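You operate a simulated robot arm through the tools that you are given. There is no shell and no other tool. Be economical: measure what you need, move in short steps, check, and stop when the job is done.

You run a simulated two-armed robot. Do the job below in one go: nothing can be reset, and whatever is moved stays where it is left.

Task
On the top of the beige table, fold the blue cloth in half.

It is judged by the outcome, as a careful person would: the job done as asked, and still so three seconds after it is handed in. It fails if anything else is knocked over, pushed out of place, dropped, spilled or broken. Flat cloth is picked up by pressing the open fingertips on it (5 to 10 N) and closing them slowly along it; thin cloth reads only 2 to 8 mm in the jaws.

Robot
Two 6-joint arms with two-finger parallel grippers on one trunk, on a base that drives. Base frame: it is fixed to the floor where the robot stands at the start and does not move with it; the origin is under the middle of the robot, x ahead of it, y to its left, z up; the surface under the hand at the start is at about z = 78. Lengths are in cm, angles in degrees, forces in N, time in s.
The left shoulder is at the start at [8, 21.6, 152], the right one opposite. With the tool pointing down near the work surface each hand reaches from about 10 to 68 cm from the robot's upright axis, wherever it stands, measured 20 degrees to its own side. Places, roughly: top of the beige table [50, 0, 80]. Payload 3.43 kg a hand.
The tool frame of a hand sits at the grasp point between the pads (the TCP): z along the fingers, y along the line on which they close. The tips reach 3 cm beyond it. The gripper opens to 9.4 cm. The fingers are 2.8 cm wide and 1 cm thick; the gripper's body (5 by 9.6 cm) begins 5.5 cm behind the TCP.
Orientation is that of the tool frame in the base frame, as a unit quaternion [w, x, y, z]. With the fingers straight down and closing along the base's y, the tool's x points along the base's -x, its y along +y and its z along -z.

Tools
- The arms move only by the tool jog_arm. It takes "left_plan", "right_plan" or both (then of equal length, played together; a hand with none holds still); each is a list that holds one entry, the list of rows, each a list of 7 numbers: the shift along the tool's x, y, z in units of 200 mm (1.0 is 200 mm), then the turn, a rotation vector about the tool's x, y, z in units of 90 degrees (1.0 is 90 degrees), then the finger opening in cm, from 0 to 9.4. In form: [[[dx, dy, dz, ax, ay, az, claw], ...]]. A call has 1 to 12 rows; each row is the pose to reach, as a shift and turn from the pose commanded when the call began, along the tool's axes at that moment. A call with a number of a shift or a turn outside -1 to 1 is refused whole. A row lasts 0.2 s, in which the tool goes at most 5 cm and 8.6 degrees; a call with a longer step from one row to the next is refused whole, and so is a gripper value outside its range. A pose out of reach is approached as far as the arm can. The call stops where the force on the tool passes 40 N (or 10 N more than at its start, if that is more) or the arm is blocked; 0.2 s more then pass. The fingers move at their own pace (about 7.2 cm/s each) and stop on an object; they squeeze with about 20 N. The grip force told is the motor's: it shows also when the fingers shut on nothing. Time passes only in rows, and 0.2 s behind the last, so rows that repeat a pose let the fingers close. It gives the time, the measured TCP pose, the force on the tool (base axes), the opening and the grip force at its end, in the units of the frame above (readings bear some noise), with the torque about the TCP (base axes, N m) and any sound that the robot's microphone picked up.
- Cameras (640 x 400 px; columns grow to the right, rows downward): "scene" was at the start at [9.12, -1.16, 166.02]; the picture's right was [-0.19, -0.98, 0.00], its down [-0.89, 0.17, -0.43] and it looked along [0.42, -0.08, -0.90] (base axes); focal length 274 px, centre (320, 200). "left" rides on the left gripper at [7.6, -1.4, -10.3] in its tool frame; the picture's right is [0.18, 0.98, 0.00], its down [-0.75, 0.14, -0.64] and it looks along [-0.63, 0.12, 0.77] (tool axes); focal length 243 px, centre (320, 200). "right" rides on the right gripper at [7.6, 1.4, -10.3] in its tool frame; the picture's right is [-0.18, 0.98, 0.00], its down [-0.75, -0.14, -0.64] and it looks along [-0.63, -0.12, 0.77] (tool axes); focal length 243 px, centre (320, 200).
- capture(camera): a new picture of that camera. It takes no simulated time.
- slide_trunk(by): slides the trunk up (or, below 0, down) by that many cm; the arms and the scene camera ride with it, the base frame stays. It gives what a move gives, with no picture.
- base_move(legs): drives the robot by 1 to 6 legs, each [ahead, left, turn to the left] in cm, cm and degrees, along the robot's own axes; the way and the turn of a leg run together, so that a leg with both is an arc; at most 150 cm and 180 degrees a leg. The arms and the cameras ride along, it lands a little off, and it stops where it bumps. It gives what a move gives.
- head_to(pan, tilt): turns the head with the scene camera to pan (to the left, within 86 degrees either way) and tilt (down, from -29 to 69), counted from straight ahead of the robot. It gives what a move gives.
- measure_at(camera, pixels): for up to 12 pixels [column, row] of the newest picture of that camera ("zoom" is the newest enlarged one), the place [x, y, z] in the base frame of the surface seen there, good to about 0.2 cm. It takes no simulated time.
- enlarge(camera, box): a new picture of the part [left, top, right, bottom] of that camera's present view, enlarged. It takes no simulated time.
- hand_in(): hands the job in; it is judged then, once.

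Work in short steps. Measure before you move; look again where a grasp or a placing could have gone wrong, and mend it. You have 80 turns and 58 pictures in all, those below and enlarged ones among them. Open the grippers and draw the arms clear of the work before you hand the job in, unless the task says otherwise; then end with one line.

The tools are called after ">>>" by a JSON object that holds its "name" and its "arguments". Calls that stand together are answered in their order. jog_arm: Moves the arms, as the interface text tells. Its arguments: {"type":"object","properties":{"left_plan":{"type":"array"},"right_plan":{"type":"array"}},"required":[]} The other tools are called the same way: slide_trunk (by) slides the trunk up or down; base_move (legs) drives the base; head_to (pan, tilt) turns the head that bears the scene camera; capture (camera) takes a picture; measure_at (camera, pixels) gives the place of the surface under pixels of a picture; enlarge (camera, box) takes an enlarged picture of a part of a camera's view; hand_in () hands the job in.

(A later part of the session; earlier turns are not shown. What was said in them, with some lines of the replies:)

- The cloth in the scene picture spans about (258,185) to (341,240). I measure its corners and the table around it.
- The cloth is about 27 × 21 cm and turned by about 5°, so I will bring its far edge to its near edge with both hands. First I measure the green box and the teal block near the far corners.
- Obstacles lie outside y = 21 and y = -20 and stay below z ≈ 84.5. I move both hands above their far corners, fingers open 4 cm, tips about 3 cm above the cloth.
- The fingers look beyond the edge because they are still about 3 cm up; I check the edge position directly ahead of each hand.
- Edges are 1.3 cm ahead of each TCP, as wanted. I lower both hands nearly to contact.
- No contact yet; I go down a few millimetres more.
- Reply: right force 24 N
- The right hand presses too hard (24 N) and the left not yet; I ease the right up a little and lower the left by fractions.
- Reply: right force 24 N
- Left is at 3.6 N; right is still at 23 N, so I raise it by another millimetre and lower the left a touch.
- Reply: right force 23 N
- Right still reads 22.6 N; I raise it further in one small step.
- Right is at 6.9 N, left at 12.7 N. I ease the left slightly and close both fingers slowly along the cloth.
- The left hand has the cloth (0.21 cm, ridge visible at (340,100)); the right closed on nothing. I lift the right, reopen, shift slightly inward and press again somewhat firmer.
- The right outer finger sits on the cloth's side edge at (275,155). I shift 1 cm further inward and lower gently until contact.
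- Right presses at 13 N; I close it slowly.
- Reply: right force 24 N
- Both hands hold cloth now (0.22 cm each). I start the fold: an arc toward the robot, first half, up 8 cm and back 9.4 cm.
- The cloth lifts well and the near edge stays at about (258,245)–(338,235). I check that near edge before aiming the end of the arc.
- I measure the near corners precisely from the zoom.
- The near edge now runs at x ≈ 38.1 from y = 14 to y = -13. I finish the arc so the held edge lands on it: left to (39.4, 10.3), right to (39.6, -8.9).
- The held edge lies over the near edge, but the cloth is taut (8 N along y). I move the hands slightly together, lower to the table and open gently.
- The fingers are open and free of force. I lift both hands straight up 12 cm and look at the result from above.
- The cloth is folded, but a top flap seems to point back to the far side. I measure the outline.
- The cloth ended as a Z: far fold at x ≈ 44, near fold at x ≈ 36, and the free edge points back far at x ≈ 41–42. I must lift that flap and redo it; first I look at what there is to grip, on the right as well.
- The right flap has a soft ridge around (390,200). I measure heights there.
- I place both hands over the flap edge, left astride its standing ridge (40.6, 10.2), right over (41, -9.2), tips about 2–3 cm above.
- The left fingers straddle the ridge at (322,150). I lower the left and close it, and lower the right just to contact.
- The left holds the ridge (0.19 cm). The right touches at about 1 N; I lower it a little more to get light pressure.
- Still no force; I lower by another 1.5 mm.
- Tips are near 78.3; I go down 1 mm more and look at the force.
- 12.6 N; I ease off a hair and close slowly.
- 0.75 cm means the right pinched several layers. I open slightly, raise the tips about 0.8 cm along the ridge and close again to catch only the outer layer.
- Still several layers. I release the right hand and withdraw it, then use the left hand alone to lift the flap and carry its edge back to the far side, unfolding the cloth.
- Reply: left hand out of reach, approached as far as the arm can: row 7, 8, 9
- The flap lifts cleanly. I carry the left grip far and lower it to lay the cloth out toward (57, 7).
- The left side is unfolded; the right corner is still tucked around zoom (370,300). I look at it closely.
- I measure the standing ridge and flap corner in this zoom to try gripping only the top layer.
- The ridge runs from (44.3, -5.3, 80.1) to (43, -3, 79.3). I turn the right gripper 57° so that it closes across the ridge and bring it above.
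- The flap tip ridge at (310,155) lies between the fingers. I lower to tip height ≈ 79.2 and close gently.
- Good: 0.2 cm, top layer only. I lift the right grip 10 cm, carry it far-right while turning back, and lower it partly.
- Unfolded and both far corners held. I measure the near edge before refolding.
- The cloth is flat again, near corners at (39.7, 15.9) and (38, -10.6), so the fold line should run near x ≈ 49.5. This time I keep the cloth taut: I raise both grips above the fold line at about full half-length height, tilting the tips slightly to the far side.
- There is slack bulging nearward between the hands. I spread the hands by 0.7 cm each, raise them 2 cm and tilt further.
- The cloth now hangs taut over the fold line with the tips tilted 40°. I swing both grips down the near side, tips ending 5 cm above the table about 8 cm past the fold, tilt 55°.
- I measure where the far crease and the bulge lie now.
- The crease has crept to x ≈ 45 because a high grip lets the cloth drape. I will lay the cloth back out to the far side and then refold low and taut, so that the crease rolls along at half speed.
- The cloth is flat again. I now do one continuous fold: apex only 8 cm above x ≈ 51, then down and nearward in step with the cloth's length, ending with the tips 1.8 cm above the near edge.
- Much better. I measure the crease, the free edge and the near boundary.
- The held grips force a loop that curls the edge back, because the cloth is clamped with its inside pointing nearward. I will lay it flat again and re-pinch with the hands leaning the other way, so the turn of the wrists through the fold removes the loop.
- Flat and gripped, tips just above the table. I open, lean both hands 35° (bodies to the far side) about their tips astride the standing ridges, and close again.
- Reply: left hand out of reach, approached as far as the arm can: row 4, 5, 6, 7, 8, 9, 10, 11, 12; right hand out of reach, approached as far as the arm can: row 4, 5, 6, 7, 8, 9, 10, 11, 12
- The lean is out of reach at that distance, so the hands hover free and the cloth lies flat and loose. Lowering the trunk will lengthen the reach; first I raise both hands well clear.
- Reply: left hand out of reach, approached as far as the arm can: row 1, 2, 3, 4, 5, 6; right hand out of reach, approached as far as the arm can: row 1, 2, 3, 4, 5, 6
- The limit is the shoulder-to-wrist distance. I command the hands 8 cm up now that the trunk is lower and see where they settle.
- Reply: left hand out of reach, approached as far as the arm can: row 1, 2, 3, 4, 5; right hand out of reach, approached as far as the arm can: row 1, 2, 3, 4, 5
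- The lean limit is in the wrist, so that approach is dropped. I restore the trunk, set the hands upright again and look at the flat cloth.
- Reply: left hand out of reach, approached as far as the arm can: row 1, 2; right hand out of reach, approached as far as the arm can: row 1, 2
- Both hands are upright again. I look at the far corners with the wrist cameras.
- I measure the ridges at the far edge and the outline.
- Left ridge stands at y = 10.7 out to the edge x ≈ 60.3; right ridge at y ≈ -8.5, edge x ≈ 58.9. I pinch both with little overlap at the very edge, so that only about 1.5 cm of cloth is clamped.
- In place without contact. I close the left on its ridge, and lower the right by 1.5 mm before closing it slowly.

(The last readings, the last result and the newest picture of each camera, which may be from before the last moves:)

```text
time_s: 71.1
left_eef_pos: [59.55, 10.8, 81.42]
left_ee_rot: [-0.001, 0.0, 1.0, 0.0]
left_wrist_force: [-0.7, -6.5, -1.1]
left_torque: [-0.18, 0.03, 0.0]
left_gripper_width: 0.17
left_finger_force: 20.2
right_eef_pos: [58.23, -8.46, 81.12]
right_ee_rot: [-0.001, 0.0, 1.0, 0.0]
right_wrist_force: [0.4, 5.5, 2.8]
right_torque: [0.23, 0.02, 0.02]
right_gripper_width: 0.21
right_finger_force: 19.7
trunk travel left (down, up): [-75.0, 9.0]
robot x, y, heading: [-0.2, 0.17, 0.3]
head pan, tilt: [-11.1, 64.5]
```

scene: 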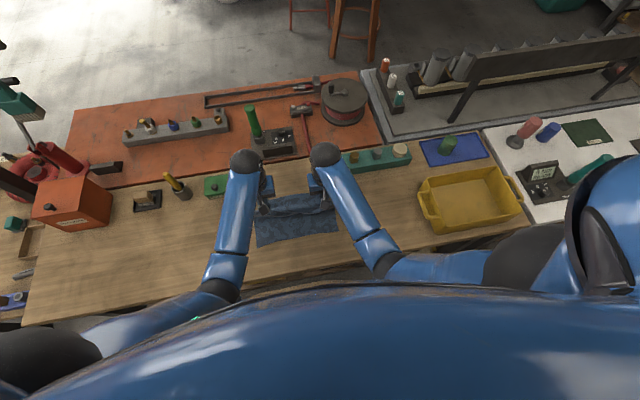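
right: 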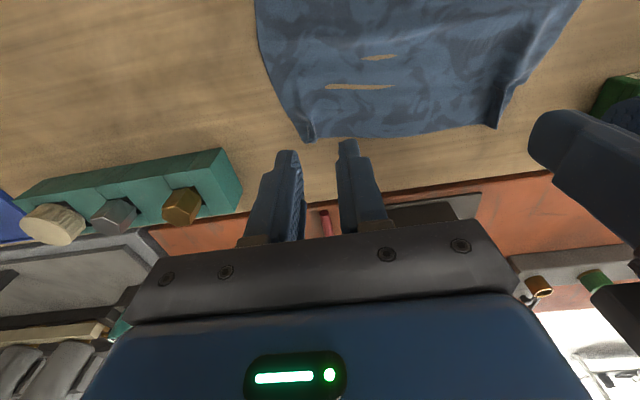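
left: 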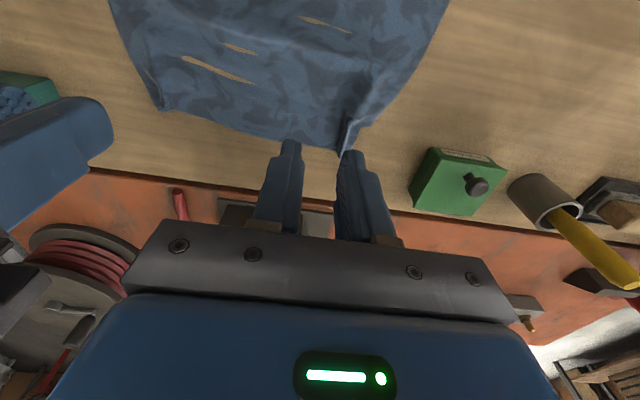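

Both hold at the very edge (0.17 and 0.21 cm). I fold again on a lower, tighter arc so that the cloth is never short of length and the crease stays near x ≈ 50.

>>> {"name": "jog_arm", "arguments": {"left_plan": [[[0.03, -0.01, -0.085, 0, -0.025, 0, 0], [0.065, -0.01, -0.165, 0, -0.055, 0, 0], [0.15, -0.01, -0.245, 0, -0.11, 0, 0], [0.2425, -0.005, -0.31, 0, -0.167, 0, 0], [0.37, 0, -0.35, 0, -0.24, 0, 0], [0.4975, 0.005, -0.37, 0, -0.311, 0, 0], [0.61, 0.012, -0.35, 0, -0.38, 0, 0], [0.7225, 0.02, -0.305, 0, -0.444, 0, 0], [0.8, 0.027, -0.25, 0, -0.5, 0, 0], [0.8825, 0.035, -0.185, 0, -0.555, 0, 0], [0.8825, 0.035, -0.185, 0, -0.555, 0, 0]]], "right_plan": [[[0.03, 0.01, -0.085, 0, -0.025, 0, 0], [0.065, 0.012, -0.165, 0, -0.055, 0, 0], [0.15, 0.015, -0.245, 0, -0.11, 0, 0], [0.2425, 0.02, -0.31, 0, -0.167, 0, 0], [0.37, 0.025, -0.35, 0, -0.24, 0, 0], [0.4975, 0.03, -0.37, 0, -0.311, 0, 0], [0.61, 0.037, -0.35, 0, -0.38, 0, 0], [0.7225, 0.045, -0.305, 0, -0.444, 0, 0], [0.8, 0.05, -0.25, 0, -0.5, 0, 0], [0.8825, 0.055, -0.185, 0, -0.555, 0, 0], [0.8825, 0.055, -0.185, 0, -0.555, 0, 0]]]}}

>>> {"name": "enlarge", "arguments": {"camera": "scene", "box": [230, 160, 358, 240]}}

```text
time_s: 73.5
left_eef_pos: [42.14, 11.41, 85.33]
left_ee_rot: [0.423, 0.001, 0.906, 0.0]
left_wrist_force: [-0.7, -0.7, -0.2]
left_torque: [-0.01, 0.0, 0.0]
left_gripper_width: 0.19
left_finger_force: 20.2
right_eef_pos: [40.71, -7.41, 84.9]
right_ee_rot: [0.422, 0.0, 0.907, 0.0]
right_wrist_force: [-0.1, -0.6, 0.4]
right_torque: [-0.01, -0.01, 0.01]
right_gripper_width: 0.24
right_finger_force: 20.2
trunk travel left (down, up): [-75.0, 9.0]
robot x, y, heading: [-0.18, -0.05, -0.1]
head pan, tilt: [-11.1, 64.5]
```

```text
5.00 times, centred on (294, 200) of scene
```

zoom: 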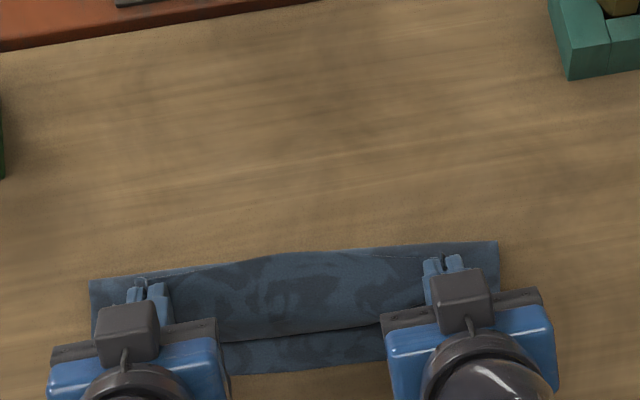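

>>> {"name": "measure_at", "arguments": {"camera": "zoom", "pixels": [[93, 284], [494, 245], [300, 256], [300, 264], [300, 300], [300, 325], [300, 334], [300, 345], [300, 366], [240, 370], [370, 358], [360, 318]]}}

```text
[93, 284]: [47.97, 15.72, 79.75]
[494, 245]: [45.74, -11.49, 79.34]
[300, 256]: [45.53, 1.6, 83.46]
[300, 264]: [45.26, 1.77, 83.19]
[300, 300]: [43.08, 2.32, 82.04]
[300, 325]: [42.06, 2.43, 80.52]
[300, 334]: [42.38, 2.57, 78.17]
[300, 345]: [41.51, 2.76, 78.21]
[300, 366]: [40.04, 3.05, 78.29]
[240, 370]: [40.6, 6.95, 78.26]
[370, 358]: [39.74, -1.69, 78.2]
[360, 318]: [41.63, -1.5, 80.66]
```

The crease held better (x ≈ 48 left, 46 right) but is still short of 50. I lay the cloth flat once more and repeat with an even lower arc (5 cm high).

>>> {"name": "jog_arm", "arguments": {"left_plan": [[[-0.122, -0.004, 0.028, 0, 0.07, 0, 0], [-0.2435, -0.008, 0.057, 0, 0.14, 0, 0], [-0.333, -0.012, 0.145, 0, 0.21, 0, 0], [-0.423, -0.016, 0.232, 0, 0.28, 0, 0], [-0.456, -0.02, 0.368, 0, 0.35, 0, 0], [-0.488, -0.024, 0.504, 0, 0.42, 0, 0], [-0.46, -0.028, 0.64, 0, 0.49, 0, 0], [-0.436, -0.03, 0.784, 0, 0.555, 0, 0], [-0.436, -0.03, 0.784, 0, 0.555, 0, 0], [-0.436, -0.03, 0.784, 0, 0.555, 0, 0]]], "right_plan": [[[-0.122, -0.006, 0.028, 0, 0.07, 0, 0], [-0.2435, -0.012, 0.057, 0, 0.14, 0, 0], [-0.333, -0.02, 0.145, 0, 0.21, 0, 0], [-0.423, -0.028, 0.232, 0, 0.28, 0, 0], [-0.456, -0.035, 0.368, 0, 0.35, 0, 0], [-0.488, -0.042, 0.504, 0, 0.42, 0, 0], [-0.46, -0.048, 0.64, 0, 0.49, 0, 0], [-0.436, -0.053, 0.784, 0, 0.555, 0, 0], [-0.436, -0.053, 0.784, 0, 0.555, 0, 0], [-0.436, -0.053, 0.784, 0, 0.555, 0, 0]]]}}

```text
time_s: 75.7
left_eef_pos: [59.74, 10.96, 81.84]
left_ee_rot: [-0.001, 0.001, 1.0, 0.0]
left_wrist_force: [-0.9, -5.4, 1.2]
left_torque: [-0.16, 0.02, 0.03]
left_gripper_width: 0.2
left_finger_force: 20.4
right_eef_pos: [58.26, -8.22, 81.21]
right_ee_rot: [-0.001, 0.0, 1.0, 0.001]
right_wrist_force: [0.1, 5.4, 0.2]
right_torque: [0.15, -0.01, -0.05]
right_gripper_width: 0.21
right_finger_force: 19.9
trunk travel left (down, up): [-75.0, 9.0]
robot x, y, heading: [0.04, 0.16, 0.2]
head pan, tilt: [-11.1, 64.5]
```

Flat again. Now the low arc, with the tilt built up earlier, stopping with the tips at x ≈ 44.5, 3 cm up.

>>> {"name": "jog_arm", "arguments": {"left_plan": [[[0.05, -0.01, -0.065, 0, -0.055, 0, 0], [0.11, -0.01, -0.125, 0, -0.111, 0, 0], [0.2, -0.005, -0.18, 0, -0.195, 0, 0], [0.3, 0, -0.215, 0, -0.278, 0, 0], [0.39, 0.004, -0.225, 0, -0.35, 0, 0], [0.4775, 0.008, -0.225, 0, -0.422, 0, 0], [0.575, 0.014, -0.207, 0, -0.48, 0, 0], [0.67, 0.02, -0.18, 0, -0.533, 0, 0], [0.81, 0.025, -0.115, 0, -0.611, 0, 0], [0.885, 0.03, -0.065, 0, -0.611, 0, 0], [0.885, 0.03, -0.065, 0, -0.611, 0, 0]]], "right_plan": [[[0.05, 0.005, -0.065, 0, -0.055, 0, 0], [0.11, 0.01, -0.125, 0, -0.111, 0, 0], [0.2, 0.015, -0.18, 0, -0.195, 0, 0], [0.3, 0.02, -0.215, 0, -0.278, 0, 0], [0.39, 0.024, -0.225, 0, -0.35, 0, 0], [0.4775, 0.028, -0.225, 0, -0.422, 0, 0], [0.575, 0.034, -0.207, 0, -0.48, 0, 0], [0.67, 0.04, -0.18, 0, -0.533, 0, 0], [0.81, 0.045, -0.115, 0, -0.611, 0, 0], [0.885, 0.05, -0.065, 0, -0.611, 0, 0], [0.885, 0.05, -0.065, 0, -0.611, 0, 0]]]}}

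>>> {"name": "enlarge", "arguments": {"camera": "scene", "box": [230, 160, 358, 240]}}

```text
time_s: 78.1
left_eef_pos: [42.11, 11.39, 83.11]
left_ee_rot: [0.461, 0.0, 0.887, 0.0]
left_wrist_force: [-0.5, -1.3, 0.4]
left_torque: [-0.05, 0.0, -0.04]
left_gripper_width: 0.19
left_finger_force: 20.1
right_eef_pos: [40.55, -7.65, 82.76]
right_ee_rot: [0.461, 0.0, 0.887, 0.0]
right_wrist_force: [0.3, 1.6, 0.4]
right_torque: [0.03, -0.02, 0.04]
right_gripper_width: 0.22
right_finger_force: 19.8
trunk travel left (down, up): [-75.0, 9.0]
robot x, y, heading: [-0.05, 0.54, 0.0]
head pan, tilt: [-11.1, 64.5]
```

```text
5.00 times, centred on (294, 200) of scene
```

zoom: 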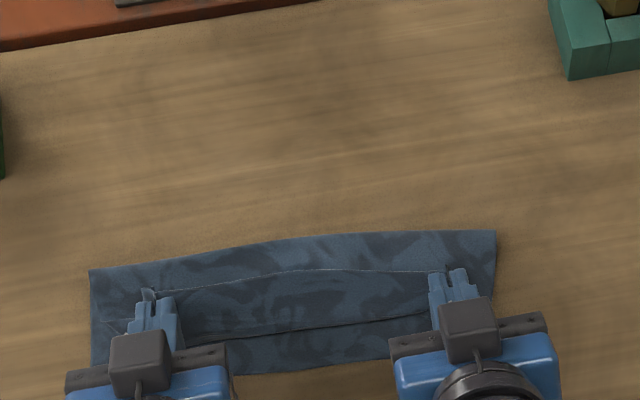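

>>> {"name": "measure_at", "arguments": {"camera": "zoom", "pixels": [[93, 272], [300, 241], [492, 235], [300, 266], [300, 275], [300, 300], [300, 326], [300, 338], [300, 366], [94, 350], [400, 355], [240, 371]]}}

```text
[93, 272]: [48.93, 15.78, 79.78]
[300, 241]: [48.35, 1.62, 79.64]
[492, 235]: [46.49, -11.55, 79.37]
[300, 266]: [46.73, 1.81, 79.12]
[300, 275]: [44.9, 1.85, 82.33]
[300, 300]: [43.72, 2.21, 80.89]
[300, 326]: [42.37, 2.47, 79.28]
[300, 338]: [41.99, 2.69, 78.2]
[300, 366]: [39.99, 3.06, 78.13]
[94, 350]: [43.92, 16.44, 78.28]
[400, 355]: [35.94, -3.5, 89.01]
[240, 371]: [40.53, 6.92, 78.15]
```

The crease is now at x ≈ 48.9 / 48.4 / 46.6, close but the top would still overhang by 2–4 cm, more on the right. I lay it back once more to repeat with a still lower arc, stopping further out.

>>> {"name": "jog_arm", "arguments": {"left_plan": [[[-0.115, -0.002, 0.011, 0, 0.076, 0, 0], [-0.229, -0.005, 0.0224, 0, 0.153, 0, 0], [-0.336, -0.008, 0.13, 0, 0.229, 0, 0], [-0.4426, -0.01, 0.239, 0, 0.306, 0, 0], [-0.484, -0.013, 0.363, 0, 0.382, 0, 0], [-0.525, -0.016, 0.487, 0, 0.458, 0, 0], [-0.49, -0.018, 0.623, 0, 0.535, 0, 0], [-0.452, -0.02, 0.758, 0, 0.611, 0, 0], [-0.452, -0.02, 0.758, 0, 0.611, 0, 0], [-0.452, -0.02, 0.758, 0, 0.611, 0, 0]]], "right_plan": [[[-0.115, -0.004, 0.011, 0, 0.076, 0, 0], [-0.229, -0.008, 0.0224, 0, 0.153, 0, 0], [-0.336, -0.013, 0.13, 0, 0.229, 0, 0], [-0.4426, -0.018, 0.239, 0, 0.306, 0, 0], [-0.484, -0.023, 0.363, 0, 0.382, 0, 0], [-0.525, -0.028, 0.487, 0, 0.458, 0, 0], [-0.49, -0.033, 0.623, 0, 0.535, 0, 0], [-0.462, -0.038, 0.77, 0, 0.611, 0, 0], [-0.462, -0.038, 0.77, 0, 0.611, 0, 0], [-0.462, -0.038, 0.77, 0, 0.611, 0, 0]]]}}

```text
time_s: 80.3
left_eef_pos: [59.46, 10.82, 82.14]
left_ee_rot: [0.0, 0.0, 1.0, 0.0]
left_wrist_force: [-0.5, -4.1, -0.4]
left_torque: [-0.13, 0.02, 0.02]
left_gripper_width: 0.18
left_finger_force: 19.9
right_eef_pos: [58.36, -8.41, 81.83]
right_ee_rot: [0.0, 0.001, 1.0, 0.001]
right_wrist_force: [0.5, 3.3, 1.1]
right_torque: [0.18, -0.02, -0.06]
right_gripper_width: 0.24
right_finger_force: 19.9
trunk travel left (down, up): [-75.0, 9.0]
robot x, y, heading: [0.02, 0.16, 0.3]
head pan, tilt: [-11.1, 64.5]
```

Now the lower arc (4 cm), ending with tips at x ≈ 46.8 on the left and slightly further out on the right.

>>> {"name": "jog_arm", "arguments": {"left_plan": [[[0.05, -0.008, -0.045, 0, -0.055, 0, 0], [0.1, -0.008, -0.0825, 0, -0.111, 0, 0], [0.18, -0.004, -0.11, 0, -0.195, 0, 0], [0.265, 0, -0.13, 0, -0.278, 0, 0], [0.34, 0.004, -0.13, 0, -0.35, 0, 0], [0.4175, 0.008, -0.1275, 0, -0.422, 0, 0], [0.49, 0.012, -0.12, 0, -0.48, 0, 0], [0.56, 0.016, -0.11, 0, -0.533, 0, 0], [0.6825, 0.02, -0.08, 0, -0.611, 0, 0], [0.76, 0.022, -0.045, 0, -0.611, 0, 0], [0.76, 0.022, -0.045, 0, -0.611, 0, 0]]], "right_plan": [[[0.045, 0.008, -0.045, 0, -0.055, 0, 0], [0.095, 0.01, -0.0825, 0, -0.111, 0, 0], [0.17, 0.015, -0.11, 0, -0.195, 0, 0], [0.25, 0.02, -0.13, 0, -0.278, 0, 0], [0.32, 0.024, -0.13, 0, -0.35, 0, 0], [0.39, 0.028, -0.1275, 0, -0.422, 0, 0], [0.46, 0.032, -0.12, 0, -0.48, 0, 0], [0.525, 0.036, -0.11, 0, -0.533, 0, 0], [0.64, 0.04, -0.08, 0, -0.611, 0, 0], [0.715, 0.042, -0.045, 0, -0.611, 0, 0], [0.715, 0.042, -0.045, 0, -0.611, 0, 0]]]}}

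>>> {"name": "enlarge", "arguments": {"camera": "scene", "box": [230, 160, 358, 240]}}

```text
time_s: 82.7
left_eef_pos: [44.47, 11.34, 82.71]
left_ee_rot: [0.461, 0.001, 0.887, -0.001]
left_wrist_force: [0.3, -1.2, 0.9]
left_torque: [-0.02, 0.05, -0.05]
left_gripper_width: 0.18
left_finger_force: 20.2
right_eef_pos: [44.05, -7.63, 82.6]
right_ee_rot: [0.462, -0.001, 0.887, 0.001]
right_wrist_force: [-0.6, 1.1, 0.7]
right_torque: [0.02, 0.0, 0.05]
right_gripper_width: 0.21
right_finger_force: 19.9
trunk travel left (down, up): [-75.0, 9.0]
robot x, y, heading: [0.03, 0.29, -0.1]
head pan, tilt: [-11.1, 64.5]
```

```text
5.00 times, centred on (294, 200) of scene
```

zoom: 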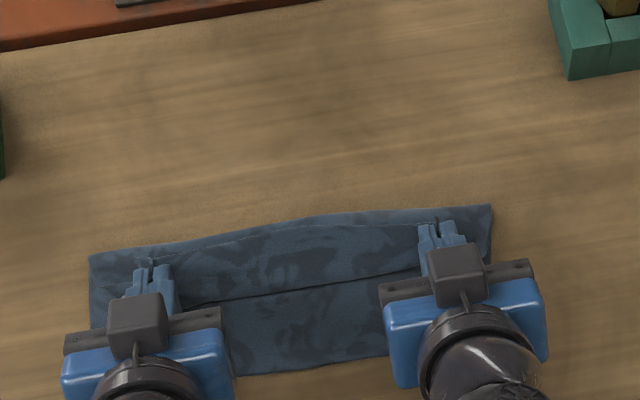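

>>> {"name": "measure_at", "arguments": {"camera": "zoom", "pixels": [[93, 258], [290, 220], [488, 209], [290, 227], [290, 236], [290, 260], [290, 290], [290, 300], [290, 366], [240, 372], [370, 355], [94, 320]]}}

```text
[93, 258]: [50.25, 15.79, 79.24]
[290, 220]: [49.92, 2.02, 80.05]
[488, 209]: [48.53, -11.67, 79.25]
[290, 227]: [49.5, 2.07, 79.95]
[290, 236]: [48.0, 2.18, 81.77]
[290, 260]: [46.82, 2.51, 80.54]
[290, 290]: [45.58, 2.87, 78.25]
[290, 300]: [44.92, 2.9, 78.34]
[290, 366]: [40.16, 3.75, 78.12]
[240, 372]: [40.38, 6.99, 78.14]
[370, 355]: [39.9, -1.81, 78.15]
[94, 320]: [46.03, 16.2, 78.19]
```

The crease now lies at x ≈ 50 (left, middle) and 48.5 (right): right in the middle. I carry the held edge on low to the near edge, open, and withdraw the fingers back along their own axis.

>>> {"name": "jog_arm", "arguments": {"left_plan": [[[0.04, 0.004, -0.046, 0, 0, 0, 0], [0.08, 0.008, -0.092, 0, 0, 0, 0], [0.117, 0.012, -0.139, 0, 0, 0, 0], [0.154, 0.015, -0.185, 0, 0, 0, 0], [0.154, 0.015, -0.185, 0, 0, 0, 0], [0.154, 0.015, -0.185, 0, 0, 0, 1.2], [0.154, 0.015, -0.185, 0, 0, 0, 2.2], [0.154, 0.015, -0.215, 0, 0, 0, 2.2], [0.154, 0.015, -0.27, 0, 0, 0, 2.2], [0.154, 0.015, -0.36, 0, 0, 0, 2.2], [0.154, 0.015, -0.46, 0, 0, 0, 2.2]]], "right_plan": [[[0.045, 0.004, -0.055, 0, 0, 0, 0], [0.09, 0.008, -0.11, 0, 0, 0, 0], [0.135, 0.012, -0.164, 0, 0, 0, 0], [0.177, 0.015, -0.218, 0, 0, 0, 0], [0.177, 0.015, -0.218, 0, 0, 0, 0], [0.177, 0.015, -0.218, 0, 0, 0, 1.2], [0.177, 0.015, -0.218, 0, 0, 0, 2.2], [0.177, 0.015, -0.248, 0, 0, 0, 2.2], [0.177, 0.015, -0.3, 0, 0, 0, 2.2], [0.177, 0.015, -0.39, 0, 0, 0, 2.2], [0.177, 0.015, -0.49, 0, 0, 0, 2.2]]]}}

>>> {"name": "enlarge", "arguments": {"camera": "scene", "box": [236, 180, 364, 260]}}

```text
time_s: 85.1
left_eef_pos: [35.15, 11.97, 85.5]
left_ee_rot: [0.461, -0.001, 0.887, 0.001]
left_wrist_force: [0.3, -0.4, -0.5]
left_torque: [0.0, -0.02, 0.02]
left_gripper_width: 2.18
left_finger_force: 0.1
right_eef_pos: [33.92, -6.94, 85.28]
right_ee_rot: [0.46, 0.0, 0.888, 0.0]
right_wrist_force: [-0.2, -0.2, -0.1]
right_torque: [0.01, -0.01, 0.03]
right_gripper_width: 2.21
right_finger_force: 0.1
trunk travel left (down, up): [-75.0, 9.0]
robot x, y, heading: [0.1, -0.12, 0.1]
head pan, tilt: [-11.1, 64.5]
```

```text
5.00 times, centred on (300, 220) of scene
```

zoom: 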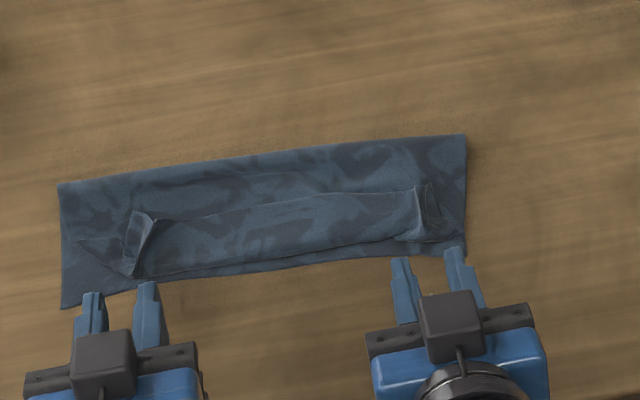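

>>> {"name": "measure_at", "arguments": {"camera": "zoom", "pixels": [[62, 188], [250, 160], [462, 138], [64, 302], [270, 203], [260, 270], [400, 254], [155, 218], [425, 190], [135, 262], [270, 260], [430, 238]]}}

```text
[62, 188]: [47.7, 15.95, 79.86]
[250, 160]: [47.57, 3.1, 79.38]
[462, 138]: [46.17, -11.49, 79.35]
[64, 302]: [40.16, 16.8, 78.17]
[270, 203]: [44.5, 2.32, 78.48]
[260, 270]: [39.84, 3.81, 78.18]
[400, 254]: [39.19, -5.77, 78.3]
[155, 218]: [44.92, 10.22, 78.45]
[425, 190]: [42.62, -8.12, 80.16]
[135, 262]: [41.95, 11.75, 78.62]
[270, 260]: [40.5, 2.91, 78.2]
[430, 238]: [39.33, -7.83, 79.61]
```

The edge curled back as it was released and the crease rolled to 47.5. The state before was right, so I re-grip the standing ridges, redo that fold, and then pivot the edge over its bulge before releasing. First the hands upright above the ridges.

>>> {"name": "jog_arm", "arguments": {"left_plan": [[[-0.1, 0, -0.007, 0, 0.07, 0, 3], [-0.2, -0.01, -0.014, 0, 0.15, 0, 3], [-0.291, -0.02, -0.021, 0, 0.23, 0, 3], [-0.32, -0.035, 0.06, 0, 0.31, 0, 3], [-0.34, -0.05, 0.14, 0, 0.39, 0, 3], [-0.36, -0.06, 0.21, 0, 0.47, 0, 3], [-0.383, -0.0735, 0.2845, 0, 0.55, 0, 3], [-0.383, -0.0735, 0.2845, 0, 0.611, 0, 3], [-0.383, -0.0735, 0.2845, 0, 0.611, 0, 3]]], "right_plan": [[[-0.1, 0, -0.007, 0, 0.07, 0, 3], [-0.2, -0.01, -0.014, 0, 0.15, 0, 3], [-0.291, -0.02, -0.021, 0, 0.23, 0, 3], [-0.31, -0.03, 0.05, 0, 0.31, 0, 3], [-0.325, -0.04, 0.12, 0, 0.39, 0, 3], [-0.34, -0.047, 0.18, 0, 0.47, 0, 3], [-0.355, -0.053, 0.2455, 0, 0.55, 0, 3], [-0.355, -0.053, 0.2455, 0, 0.611, 0, 3], [-0.355, -0.053, 0.2455, 0, 0.611, 0, 3]]]}}

>>> {"name": "measure_at", "arguments": {"camera": "zoom", "pixels": [[148, 215], [150, 228], [145, 240], [138, 252], [130, 235], [160, 240], [430, 186], [428, 200], [424, 215], [420, 228], [440, 210], [410, 215]]}}

```text
time_s: 87.1
left_eef_pos: [44.02, 10.19, 88.6]
left_ee_rot: [-0.001, 0.001, 1.0, 0.0]
left_wrist_force: [0.0, 0.3, 1.0]
left_torque: [0.0, 0.0, -0.01]
left_gripper_width: 3.01
left_finger_force: 0.0
right_eef_pos: [41.97, -8.24, 88.3]
right_ee_rot: [-0.002, 0.0, 1.0, 0.0]
right_wrist_force: [0.0, 0.5, 0.2]
right_torque: [-0.01, -0.02, 0.02]
right_gripper_width: 3.0
right_finger_force: 0.0
trunk travel left (down, up): [-75.0, 9.0]
robot x, y, heading: [0.03, -0.19, -0.1]
head pan, tilt: [-11.1, 64.5]
```

```text
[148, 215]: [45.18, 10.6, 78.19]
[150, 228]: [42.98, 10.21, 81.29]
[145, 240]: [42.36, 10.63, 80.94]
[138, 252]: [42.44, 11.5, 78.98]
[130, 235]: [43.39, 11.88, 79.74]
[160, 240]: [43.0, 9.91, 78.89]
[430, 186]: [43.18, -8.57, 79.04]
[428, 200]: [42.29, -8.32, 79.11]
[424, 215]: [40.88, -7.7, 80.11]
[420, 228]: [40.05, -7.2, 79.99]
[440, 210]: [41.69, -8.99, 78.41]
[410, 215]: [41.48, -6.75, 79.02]
```

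Left ridge top at (43, 10.2, 81.3), right ridge at (42.6 to 40.9, -8, 80.1). I lower onto them, tips at 79.2, and close.

>>> {"name": "jog_arm", "arguments": {"left_plan": [[[0.055, 0.02, 0.1, 0, 0, 0, 3], [0.055, 0.02, 0.2, 0, 0, 0, 3], [0.055, 0.02, 0.28, 0, 0, 0, 3], [0.055, 0.02, 0.32, 0, 0, 0, 3], [0.055, 0.02, 0.32, 0, 0, 0, 2.2], [0.055, 0.02, 0.32, 0, 0, 0, 1.4], [0.055, 0.02, 0.32, 0, 0, 0, 0.6], [0.055, 0.02, 0.32, 0, 0, 0, 0], [0.055, 0.02, 0.32, 0, 0, 0, 0]]], "right_plan": [[[0, 0.015, 0.1, 0, 0, 0, 3], [0, 0.015, 0.2, 0, 0, 0, 3], [0, 0.015, 0.28, 0, 0, 0, 3], [0, 0.015, 0.313, 0, 0, 0, 3], [0, 0.015, 0.313, 0, 0, 0, 2.2], [0, 0.015, 0.313, 0, 0, 0, 1.4], [0, 0.015, 0.313, 0, 0, 0, 0.6], [0, 0.015, 0.313, 0, 0, 0, 0], [0, 0.015, 0.313, 0, 0, 0, 0]]]}}

```text
time_s: 89.1
left_eef_pos: [42.93, 10.85, 82.01]
left_ee_rot: [-0.001, 0.001, 1.0, -0.001]
left_wrist_force: [-1.0, -9.0, 0.0]
left_torque: [-0.31, 0.0, -0.02]
left_gripper_width: 0.24
left_finger_force: 19.6
right_eef_pos: [42.51, -7.99, 82.07]
right_ee_rot: [-0.001, 0.001, 1.0, 0.0]
right_wrist_force: [0.9, 10.2, 0.0]
right_torque: [0.33, -0.07, -0.01]
right_gripper_width: 0.24
right_finger_force: 19.6
trunk travel left (down, up): [-75.0, 9.0]
robot x, y, heading: [-0.44, -0.25, -0.1]
head pan, tilt: [-11.1, 64.5]
```

Both ridges are gripped (0.24 cm), somewhat taut. I bring the hands 0.3 cm together and lay the cloth out flat to the far side.

>>> {"name": "jog_arm", "arguments": {"left_plan": [[[-0.05, -0.015, -0.09, 0, 0, 0, 0], [-0.1, -0.02, -0.175, 0, 0, 0, 0], [-0.18, -0.02, -0.235, 0, 0, 0, 0], [-0.25, -0.02, -0.275, 0, 0, 0, 0], [-0.34, -0.02, -0.31, 0, 0, 0, 0], [-0.425, -0.02, -0.325, 0, 0, 0, 0], [-0.51, -0.02, -0.31, 0, 0, 0, 0], [-0.6, -0.02, -0.275, 0, 0, 0, 0], [-0.69, -0.02, -0.21, 0, 0, 0, 0], [-0.76, -0.02, -0.13, 0, 0, 0, 0], [-0.825, -0.02, -0.01, 0, 0, 0, 0], [-0.825, -0.02, 0, 0, 0, 0, 0]]], "right_plan": [[[-0.05, 0.015, -0.09, 0, 0, 0, 0], [-0.1, 0.02, -0.175, 0, 0, 0, 0], [-0.18, 0.015, -0.235, 0, 0, 0, 0], [-0.25, 0.01, -0.275, 0, 0, 0, 0], [-0.33, 0.008, -0.31, 0, 0, 0, 0], [-0.41, 0.006, -0.325, 0, 0, 0, 0], [-0.49, 0.004, -0.31, 0, 0, 0, 0], [-0.57, 0.002, -0.275, 0, 0, 0, 0], [-0.65, 0, -0.21, 0, 0, 0, 0], [-0.72, 0, -0.13, 0, 0, 0, 0], [-0.785, 0, -0.01, 0, 0, 0, 0], [-0.785, 0, 0, 0, 0, 0, 0]]]}}

```text
time_s: 91.7
left_eef_pos: [59.5, 10.33, 82.1]
left_ee_rot: [0.0, 0.0, 1.0, 0.0]
left_wrist_force: [-0.8, -2.8, 0.3]
left_torque: [-0.09, -0.01, -0.04]
left_gripper_width: 0.21
left_finger_force: 19.8
right_eef_pos: [57.91, -8.08, 81.78]
right_ee_rot: [-0.001, 0.0, 1.0, 0.0]
right_wrist_force: [0.4, 3.1, -0.3]
right_torque: [0.08, -0.02, -0.02]
right_gripper_width: 0.2
right_finger_force: 20.0
trunk travel left (down, up): [-75.0, 9.0]
robot x, y, heading: [-0.23, 0.2, 0.3]
head pan, tilt: [-11.1, 64.5]
```

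Same flat start as before. I repeat the arc that left the crease at x ≈ 50.

>>> {"name": "jog_arm", "arguments": {"left_plan": [[[0.05, -0.004, -0.045, 0, -0.055, 0, 0], [0.1, -0.004, -0.0825, 0, -0.111, 0, 0], [0.18, 0, -0.11, 0, -0.195, 0, 0], [0.265, 0.004, -0.13, 0, -0.278, 0, 0], [0.335, 0.008, -0.13, 0, -0.35, 0, 0], [0.41, 0.012, -0.1275, 0, -0.422, 0, 0], [0.48, 0.016, -0.12, 0, -0.48, 0, 0], [0.55, 0.02, -0.11, 0, -0.533, 0, 0], [0.665, 0.024, -0.08, 0, -0.611, 0, 0], [0.74, 0.028, -0.045, 0, -0.611, 0, 0], [0.74, 0.028, -0.045, 0, -0.611, 0, 0]]], "right_plan": [[[0.045, 0.006, -0.045, 0, -0.055, 0, 0], [0.095, 0.008, -0.0825, 0, -0.111, 0, 0], [0.165, 0.012, -0.11, 0, -0.195, 0, 0], [0.24, 0.016, -0.13, 0, -0.278, 0, 0], [0.31, 0.02, -0.13, 0, -0.35, 0, 0], [0.38, 0.024, -0.1275, 0, -0.422, 0, 0], [0.445, 0.028, -0.12, 0, -0.48, 0, 0], [0.51, 0.032, -0.11, 0, -0.533, 0, 0], [0.62, 0.036, -0.08, 0, -0.611, 0, 0], [0.69, 0.04, -0.045, 0, -0.611, 0, 0], [0.69, 0.04, -0.045, 0, -0.611, 0, 0]]]}}

```text
time_s: 94.1
left_eef_pos: [44.86, 10.96, 82.96]
left_ee_rot: [0.461, 0.0, 0.887, 0.0]
left_wrist_force: [0.4, 0.5, 0.2]
left_torque: [-0.01, -0.02, 0.01]
left_gripper_width: 0.2
left_finger_force: 20.3
right_eef_pos: [44.19, -6.99, 82.66]
right_ee_rot: [0.461, 0.0, 0.887, 0.0]
right_wrist_force: [0.3, 0.3, 0.0]
right_torque: [0.0, 0.01, -0.04]
right_gripper_width: 0.2
right_finger_force: 19.6
trunk travel left (down, up): [-75.0, 9.0]
robot x, y, heading: [0.21, 0.21, 0.0]
head pan, tilt: [-11.1, 64.5]
```

Holding well. I pivot the held edge up and over its bulge, to the near side, and look before releasing.

>>> {"name": "jog_arm", "arguments": {"left_plan": [[[-0.008, 0.003, -0.045, 0, 0, 0, 0], [-0.016, 0.005, -0.0905, 0, 0, 0, 0], [0.023, 0.008, -0.155, 0, 0, 0, 0], [0.09, 0.01, -0.181, 0, 0, 0, 0], [0.14, 0.01, -0.183, 0, 0, 0, 0], [0.14, 0.01, -0.183, 0, 0, 0, 0]]], "right_plan": [[[-0.008, -0.003, -0.045, 0, 0, 0, 0], [-0.016, -0.006, -0.0905, 0, 0, 0, 0], [0.023, -0.008, -0.155, 0, 0, 0, 0], [0.09, -0.01, -0.181, 0, 0, 0, 0], [0.14, -0.01, -0.183, 0, 0, 0, 0], [0.14, -0.01, -0.183, 0, 0, 0, 0]]]}}

>>> {"name": "enlarge", "arguments": {"camera": "scene", "box": [236, 170, 364, 250]}}

```text
time_s: 95.5
left_eef_pos: [40.18, 11.01, 82.79]
left_ee_rot: [0.461, 0.0, 0.887, 0.001]
left_wrist_force: [0.5, -3.8, -0.4]
left_torque: [-0.05, -0.02, -0.09]
left_gripper_width: 0.22
left_finger_force: 19.8
right_eef_pos: [39.52, -7.4, 82.46]
right_ee_rot: [0.46, 0.0, 0.888, 0.0]
right_wrist_force: [0.6, 2.7, -0.4]
right_torque: [0.07, -0.01, 0.06]
right_gripper_width: 0.21
right_finger_force: 20.4
trunk travel left (down, up): [-75.0, 9.0]
robot x, y, heading: [-0.16, -0.01, -0.1]
head pan, tilt: [-11.1, 64.5]
```

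```text
5.00 times, centred on (300, 210) of scene
```

zoom: 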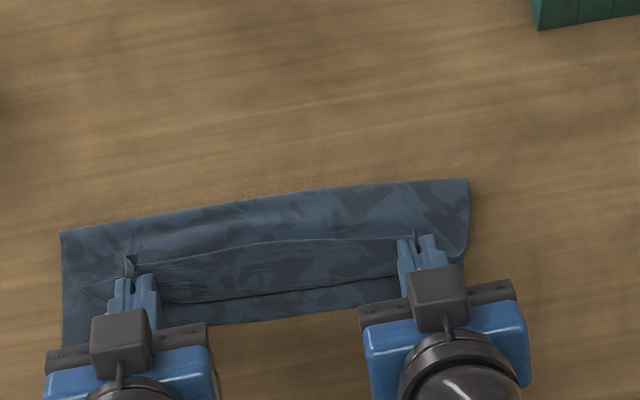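

>>> {"name": "measure_at", "arguments": {"camera": "zoom", "pixels": [[64, 234], [260, 201], [465, 184], [260, 235], [260, 242], [260, 255], [260, 270], [260, 290], [260, 303], [260, 318], [320, 311], [64, 310]]}}

```text
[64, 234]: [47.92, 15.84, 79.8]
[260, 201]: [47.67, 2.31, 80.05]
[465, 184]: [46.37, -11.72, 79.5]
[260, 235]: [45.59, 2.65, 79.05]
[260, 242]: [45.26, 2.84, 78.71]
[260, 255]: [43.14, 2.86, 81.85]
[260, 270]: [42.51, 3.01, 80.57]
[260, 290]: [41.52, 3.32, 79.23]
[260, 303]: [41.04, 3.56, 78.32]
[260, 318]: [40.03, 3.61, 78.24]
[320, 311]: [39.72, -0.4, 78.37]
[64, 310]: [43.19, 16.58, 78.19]
```

Carrying the loop onward pulls the crease along, so the edge must be let go at x ≈ 47 with a nearward throw. I lay the cloth flat again and repeat the arc.

>>> {"name": "jog_arm", "arguments": {"left_plan": [[[-0.129, -0.004, 0.031, 0, 0.076, 0, 0], [-0.258, -0.008, 0.063, 0, 0.153, 0, 0], [-0.365, -0.012, 0.172, 0, 0.229, 0, 0], [-0.471, -0.018, 0.2803, 0, 0.306, 0, 0], [-0.52, -0.022, 0.415, 0, 0.382, 0, 0], [-0.568, -0.027, 0.5486, 0, 0.458, 0, 0], [-0.545, -0.031, 0.68, 0, 0.535, 0, 0], [-0.521, -0.033, 0.813, 0, 0.611, 0, 0], [-0.521, -0.033, 0.813, 0, 0.611, 0, 0], [-0.521, -0.033, 0.813, 0, 0.611, 0, 0]]], "right_plan": [[[-0.129, -0.004, 0.031, 0, 0.076, 0, 0], [-0.258, -0.008, 0.063, 0, 0.153, 0, 0], [-0.36, -0.014, 0.165, 0, 0.229, 0, 0], [-0.46, -0.02, 0.267, 0, 0.306, 0, 0], [-0.505, -0.024, 0.395, 0, 0.382, 0, 0], [-0.55, -0.028, 0.52, 0, 0.458, 0, 0], [-0.525, -0.031, 0.65, 0, 0.535, 0, 0], [-0.499, -0.033, 0.7735, 0, 0.611, 0, 0], [-0.499, -0.033, 0.7735, 0, 0.611, 0, 0], [-0.499, -0.033, 0.7735, 0, 0.611, 0, 0]]]}}

>>> {"name": "jog_arm", "arguments": {"left_plan": [[[0.05, -0.004, -0.045, 0, -0.055, 0, 0], [0.1, -0.004, -0.0825, 0, -0.111, 0, 0], [0.18, 0, -0.11, 0, -0.195, 0, 0], [0.265, 0.004, -0.13, 0, -0.278, 0, 0], [0.335, 0.008, -0.13, 0, -0.35, 0, 0], [0.41, 0.012, -0.1275, 0, -0.422, 0, 0], [0.48, 0.016, -0.12, 0, -0.48, 0, 0], [0.55, 0.02, -0.11, 0, -0.533, 0, 0], [0.665, 0.024, -0.08, 0, -0.611, 0, 0], [0.72, 0.028, -0.05, 0, -0.611, 0, 0], [0.72, 0.028, -0.05, 0, -0.611, 0, 0]]], "right_plan": [[[0.045, 0.006, -0.045, 0, -0.055, 0, 0], [0.095, 0.008, -0.0825, 0, -0.111, 0, 0], [0.165, 0.012, -0.11, 0, -0.195, 0, 0], [0.24, 0.016, -0.13, 0, -0.278, 0, 0], [0.31, 0.02, -0.13, 0, -0.35, 0, 0], [0.38, 0.024, -0.1275, 0, -0.422, 0, 0], [0.445, 0.028, -0.12, 0, -0.48, 0, 0], [0.51, 0.032, -0.11, 0, -0.533, 0, 0], [0.62, 0.036, -0.08, 0, -0.611, 0, 0], [0.675, 0.04, -0.05, 0, -0.611, 0, 0], [0.675, 0.04, -0.05, 0, -0.611, 0, 0]]]}}

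```text
time_s: 97.7
left_eef_pos: [59.49, 10.57, 82.01]
left_ee_rot: [0.0, 0.0, 1.0, 0.0]
left_wrist_force: [-1.9, -8.8, -0.7]
left_torque: [-0.28, 0.01, -0.06]
left_gripper_width: 0.24
left_finger_force: 19.8
right_eef_pos: [57.79, -8.13, 82.2]
right_ee_rot: [0.001, 0.0, 1.0, 0.0]
right_wrist_force: [0.2, 9.5, -0.7]
right_torque: [0.34, -0.05, -0.04]
right_gripper_width: 0.23
right_finger_force: 20.5
trunk travel left (down, up): [-75.0, 9.0]
robot x, y, heading: [0.05, 0.03, -0.0]
head pan, tilt: [-11.1, 64.5]
```

```text
time_s: 100.1
left_eef_pos: [44.9, 10.99, 82.81]
left_ee_rot: [0.461, 0.001, 0.887, 0.0]
left_wrist_force: [0.6, -1.0, 0.7]
left_torque: [-0.01, -0.01, -0.01]
left_gripper_width: 0.2
left_finger_force: 19.8
right_eef_pos: [44.3, -7.27, 82.83]
right_ee_rot: [0.461, -0.002, 0.888, 0.0]
right_wrist_force: [0.3, 0.9, 0.3]
right_torque: [-0.01, -0.01, 0.04]
right_gripper_width: 0.21
right_finger_force: 20.4
trunk travel left (down, up): [-75.0, 9.0]
robot x, y, heading: [0.13, 0.1, -0.0]
head pan, tilt: [-11.1, 64.5]
```

Back at the good state. Now the throw: a short wind-up, then a quick nearward move over the bulge with the fingers opening on the way, and on up clear.

>>> {"name": "jog_arm", "arguments": {"left_plan": [[[-0.0758, 0, 0.0385, 0, 0, 0, 0], [-0.0024, 0, -0.136, 0, 0, 0, 0], [0.082, 0, -0.309, 0, 0, 0, 5], [0.1007, 0, -0.5096, 0, 0, 0, 5], [0.0578, 0, -0.692, 0, 0, 0, 5], [0.0578, 0, -0.692, 0, 0, 0, 5]]], "right_plan": [[[-0.0758, 0, 0.0385, 0, 0, 0, 0], [-0.0024, 0, -0.136, 0, 0, 0, 0], [0.082, 0, -0.309, 0, 0, 0, 5], [0.1007, 0, -0.5096, 0, 0, 0, 5], [0.0578, 0, -0.692, 0, 0, 0, 5], [0.0578, 0, -0.692, 0, 0, 0, 5]]]}}

>>> {"name": "enlarge", "arguments": {"camera": "scene", "box": [236, 170, 364, 250]}}

```text
time_s: 101.5
left_eef_pos: [32.67, 10.89, 90.33]
left_ee_rot: [0.461, 0.0, 0.887, 0.0]
left_wrist_force: [0.1, 0.9, -0.5]
left_torque: [0.0, 0.01, 0.0]
left_gripper_width: 5.0
left_finger_force: 0.0
right_eef_pos: [32.09, -7.21, 90.21]
right_ee_rot: [0.461, 0.0, 0.887, 0.0]
right_wrist_force: [-0.1, 0.6, -0.5]
right_torque: [-0.02, -0.04, 0.02]
right_gripper_width: 5.03
right_finger_force: 0.0
trunk travel left (down, up): [-75.0, 9.0]
robot x, y, heading: [-0.2, 0.04, 0.2]
head pan, tilt: [-11.1, 64.5]
```

```text
5.00 times, centred on (300, 210) of scene
```

zoom: 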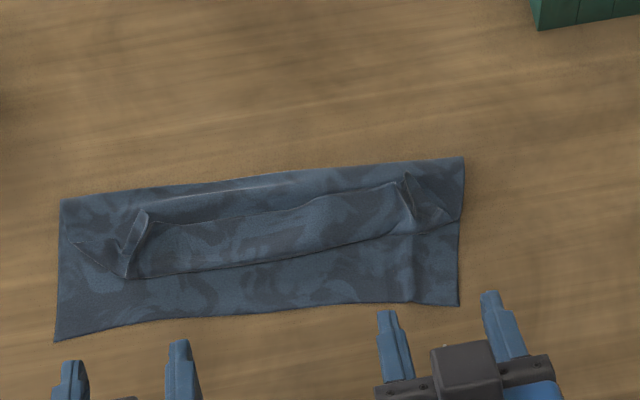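

The crease is right and the bottom edge is exposed, but the edge flap still lies back. I measure it so I can push it over with the fingertips.

>>> {"name": "measure_at", "arguments": {"camera": "zoom", "pixels": [[64, 204], [260, 176], [460, 161], [147, 215], [127, 272], [270, 205], [270, 255], [405, 180], [412, 228], [270, 312], [60, 335], [455, 300]]}}

```text
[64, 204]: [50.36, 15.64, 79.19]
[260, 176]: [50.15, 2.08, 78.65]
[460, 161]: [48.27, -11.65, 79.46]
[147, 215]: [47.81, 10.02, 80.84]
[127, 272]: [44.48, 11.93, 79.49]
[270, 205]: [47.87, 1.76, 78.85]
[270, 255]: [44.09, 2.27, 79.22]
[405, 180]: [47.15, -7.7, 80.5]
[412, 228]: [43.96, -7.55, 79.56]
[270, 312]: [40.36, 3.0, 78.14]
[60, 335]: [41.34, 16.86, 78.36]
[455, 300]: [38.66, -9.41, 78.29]
```

Crease at 50, flap edge at 47.8 over a bulge at 44, bottom edge at 40: turning the flap over will align the edges. I bring both open hands upright behind the flap edge.

>>> {"name": "jog_arm", "arguments": {"left_plan": [[[-0.05, -0.025, 0.1, 0, 0.076, 0, 5], [-0.1, -0.05, 0.2, 0, 0.153, 0, 5], [-0.155, -0.075, 0.3, 0, 0.229, 0, 6], [-0.205, -0.1, 0.4, 0, 0.306, 0, 7], [-0.26, -0.125, 0.5, 0, 0.382, 0, 7], [-0.31, -0.15, 0.6, 0, 0.458, 0, 7], [-0.36, -0.175, 0.7, 0, 0.535, 0, 7], [-0.411, -0.195, 0.787, 0, 0.611, 0, 7], [-0.411, -0.195, 0.787, 0, 0.611, 0, 7]]], "right_plan": [[[-0.05, 0.017, 0.1, 0, 0.076, 0, 5], [-0.1, 0.033, 0.2, 0, 0.153, 0, 5], [-0.155, 0.05, 0.3, 0, 0.229, 0, 6], [-0.205, 0.067, 0.4, 0, 0.306, 0, 7], [-0.255, 0.083, 0.5, 0, 0.382, 0, 7], [-0.305, 0.1, 0.59, 0, 0.458, 0, 7], [-0.355, 0.117, 0.685, 0, 0.535, 0, 7], [-0.402, 0.13, 0.774, 0, 0.611, 0, 7], [-0.402, 0.13, 0.774, 0, 0.611, 0, 7]]]}}

```text
time_s: 103.5
left_eef_pos: [50.26, 7.14, 87.71]
left_ee_rot: [-0.002, 0.0, 1.0, 0.0]
left_wrist_force: [0.6, 0.1, -0.2]
left_torque: [-0.02, -0.01, 0.02]
left_gripper_width: 7.02
left_finger_force: 0.1
right_eef_pos: [49.75, -4.74, 87.81]
right_ee_rot: [-0.002, 0.001, 1.0, 0.0]
right_wrist_force: [0.0, 0.2, 0.5]
right_torque: [-0.02, 0.01, -0.02]
right_gripper_width: 7.02
right_finger_force: 0.1
trunk travel left (down, up): [-75.0, 9.0]
robot x, y, heading: [-0.1, 0.12, 0.5]
head pan, tilt: [-11.1, 64.5]
```

I lower the fingertips just behind the flap edge and push it nearward, rising over the bulge so that the flap turns over.

>>> {"name": "jog_arm", "arguments": {"left_plan": [[[0, 0, 0.15, 0, 0, 0, 7], [0, 0, 0.27, 0, 0, 0, 7], [0, 0, 0.3, 0, 0, 0, 7], [0.075, 0, 0.3, 0, 0, 0, 7], [0.14, 0, 0.295, 0, 0, 0, 7], [0.2, 0, 0.267, 0, 0, 0, 7], [0.26, 0, 0.238, 0, 0, 0, 7], [0.325, 0, 0.218, 0, 0, 0, 7], [0.4, 0, 0.213, 0, 0, 0, 7], [0.5, 0, 0.213, 0, 0, 0, 7], [0.6, 0, 0.188, 0, 0, 0, 7], [0.65, 0, 0.05, 0, 0, 0, 7]]], "right_plan": [[[0, 0, 0.15, 0, 0, 0, 7], [0, 0, 0.27, 0, 0, 0, 7], [0, 0, 0.303, 0, 0, 0, 7], [0.075, 0, 0.303, 0, 0, 0, 7], [0.14, 0, 0.298, 0, 0, 0, 7], [0.2, 0, 0.27, 0, 0, 0, 7], [0.26, 0, 0.241, 0, 0, 0, 7], [0.325, 0, 0.221, 0, 0, 0, 7], [0.4, 0, 0.216, 0, 0, 0, 7], [0.5, 0, 0.216, 0, 0, 0, 7], [0.6, 0, 0.19, 0, 0, 0, 7], [0.65, 0, 0.05, 0, 0, 0, 7]]]}}

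>>> {"name": "enlarge", "arguments": {"camera": "scene", "box": [236, 170, 364, 250]}}

```text
time_s: 106.1
left_eef_pos: [37.49, 7.09, 86.89]
left_ee_rot: [-0.001, 0.0, 1.0, 0.0]
left_wrist_force: [-0.6, -0.2, 0.4]
left_torque: [0.03, 0.01, 0.01]
left_gripper_width: 7.01
left_finger_force: 0.0
right_eef_pos: [36.6, -4.31, 86.7]
right_ee_rot: [-0.001, 0.0, 1.0, 0.0]
right_wrist_force: [-1.0, -0.1, 0.2]
right_torque: [-0.01, -0.01, -0.01]
right_gripper_width: 7.0
right_finger_force: 0.0
trunk travel left (down, up): [-75.0, 9.0]
robot x, y, heading: [-0.1, 0.2, 0.1]
head pan, tilt: [-11.1, 64.5]
```

```text
5.00 times, centred on (300, 210) of scene
```

zoom: 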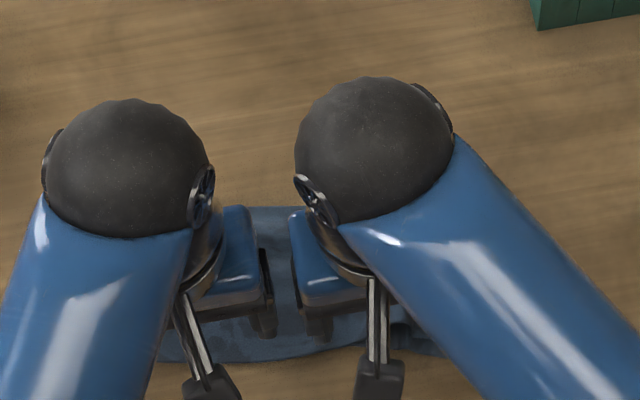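

The arms hide most of the cloth; I measure the visible strip between the hands to judge the layers.

>>> {"name": "measure_at", "arguments": {"camera": "zoom", "pixels": [[270, 210], [280, 225], [284, 245], [284, 265], [284, 285], [284, 305], [284, 325], [284, 342], [284, 355], [200, 345], [415, 335], [400, 322]]}}

>>> {"name": "jog_arm", "arguments": {"left_plan": [[[0, 0.05, -0.05, 0, 0, 0, 7], [0, 0.2, -0.1, 0, 0, 0, 7], [0, 0.4, -0.15, 0, 0, 0, 7], [0, 0.6, -0.2, 0, 0, 0, 7], [0, 0.75, -0.2, 0, 0, 0, 7]]], "right_plan": [[[0, -0.05, -0.05, 0, 0, 0, 7], [0, -0.2, -0.1, 0, 0, 0, 7], [0, -0.4, -0.15, 0, 0, 0, 7], [0, -0.6, -0.2, 0, 0, 0, 7], [0, -0.75, -0.2, 0, 0, 0, 7]]]}}

>>> {"name": "enlarge", "arguments": {"camera": "scene", "box": [236, 170, 364, 250]}}

```text
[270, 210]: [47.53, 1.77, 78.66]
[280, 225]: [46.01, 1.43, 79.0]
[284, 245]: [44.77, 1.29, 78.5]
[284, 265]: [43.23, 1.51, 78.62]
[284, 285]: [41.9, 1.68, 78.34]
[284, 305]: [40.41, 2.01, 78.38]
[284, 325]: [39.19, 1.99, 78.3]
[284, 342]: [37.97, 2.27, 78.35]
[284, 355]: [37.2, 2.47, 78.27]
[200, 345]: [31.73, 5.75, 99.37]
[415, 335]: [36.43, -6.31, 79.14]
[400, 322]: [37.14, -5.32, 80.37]
```

```text
time_s: 107.3
left_eef_pos: [37.88, 22.11, 90.87]
left_ee_rot: [-0.001, 0.001, 1.0, 0.0]
left_wrist_force: [0.3, 0.5, 0.2]
left_torque: [-0.01, 0.01, -0.04]
left_gripper_width: 7.02
left_finger_force: 0.0
right_eef_pos: [36.59, -19.7, 90.59]
right_ee_rot: [0.0, 0.0, 1.0, 0.0]
right_wrist_force: [-0.8, 0.1, -1.4]
right_torque: [-0.05, -0.01, -0.01]
right_gripper_width: 7.02
right_finger_force: 0.1
trunk travel left (down, up): [-75.0, 9.0]
robot x, y, heading: [0.11, -0.02, -0.1]
head pan, tilt: [-11.1, 64.5]
```

```text
refused: no pictures are left
5 turns are left
```

The picture just before this one showed the cloth between the hands running from the crease at x ≈ 47.6 to the near edge at x ≈ 37.2. It is evenly low, with no step, and the right ridge now lies at the near edge, so the flap seems to have turned over. The hands are open and clear to the sides and I have no pictures left, so I hand in.

>>> {"name": "hand_in", "arguments": {}}

```text
The job is handed in.
```

I handed in the cloth folded in half, far edge over near edge, but I could not check the final state by camera because my pictures had run out. The last measurements, taken only in the strip between the hands, showed an even layer about 10.4 cm deep, half of the original 21 cm. The edges may be a little off, a small ridge was left at the right end of the near edge, and the left end was hidden from view. The cloth also ended about 3 cm closer to the robot than the fold had been. I saw nothing else on the table moved.
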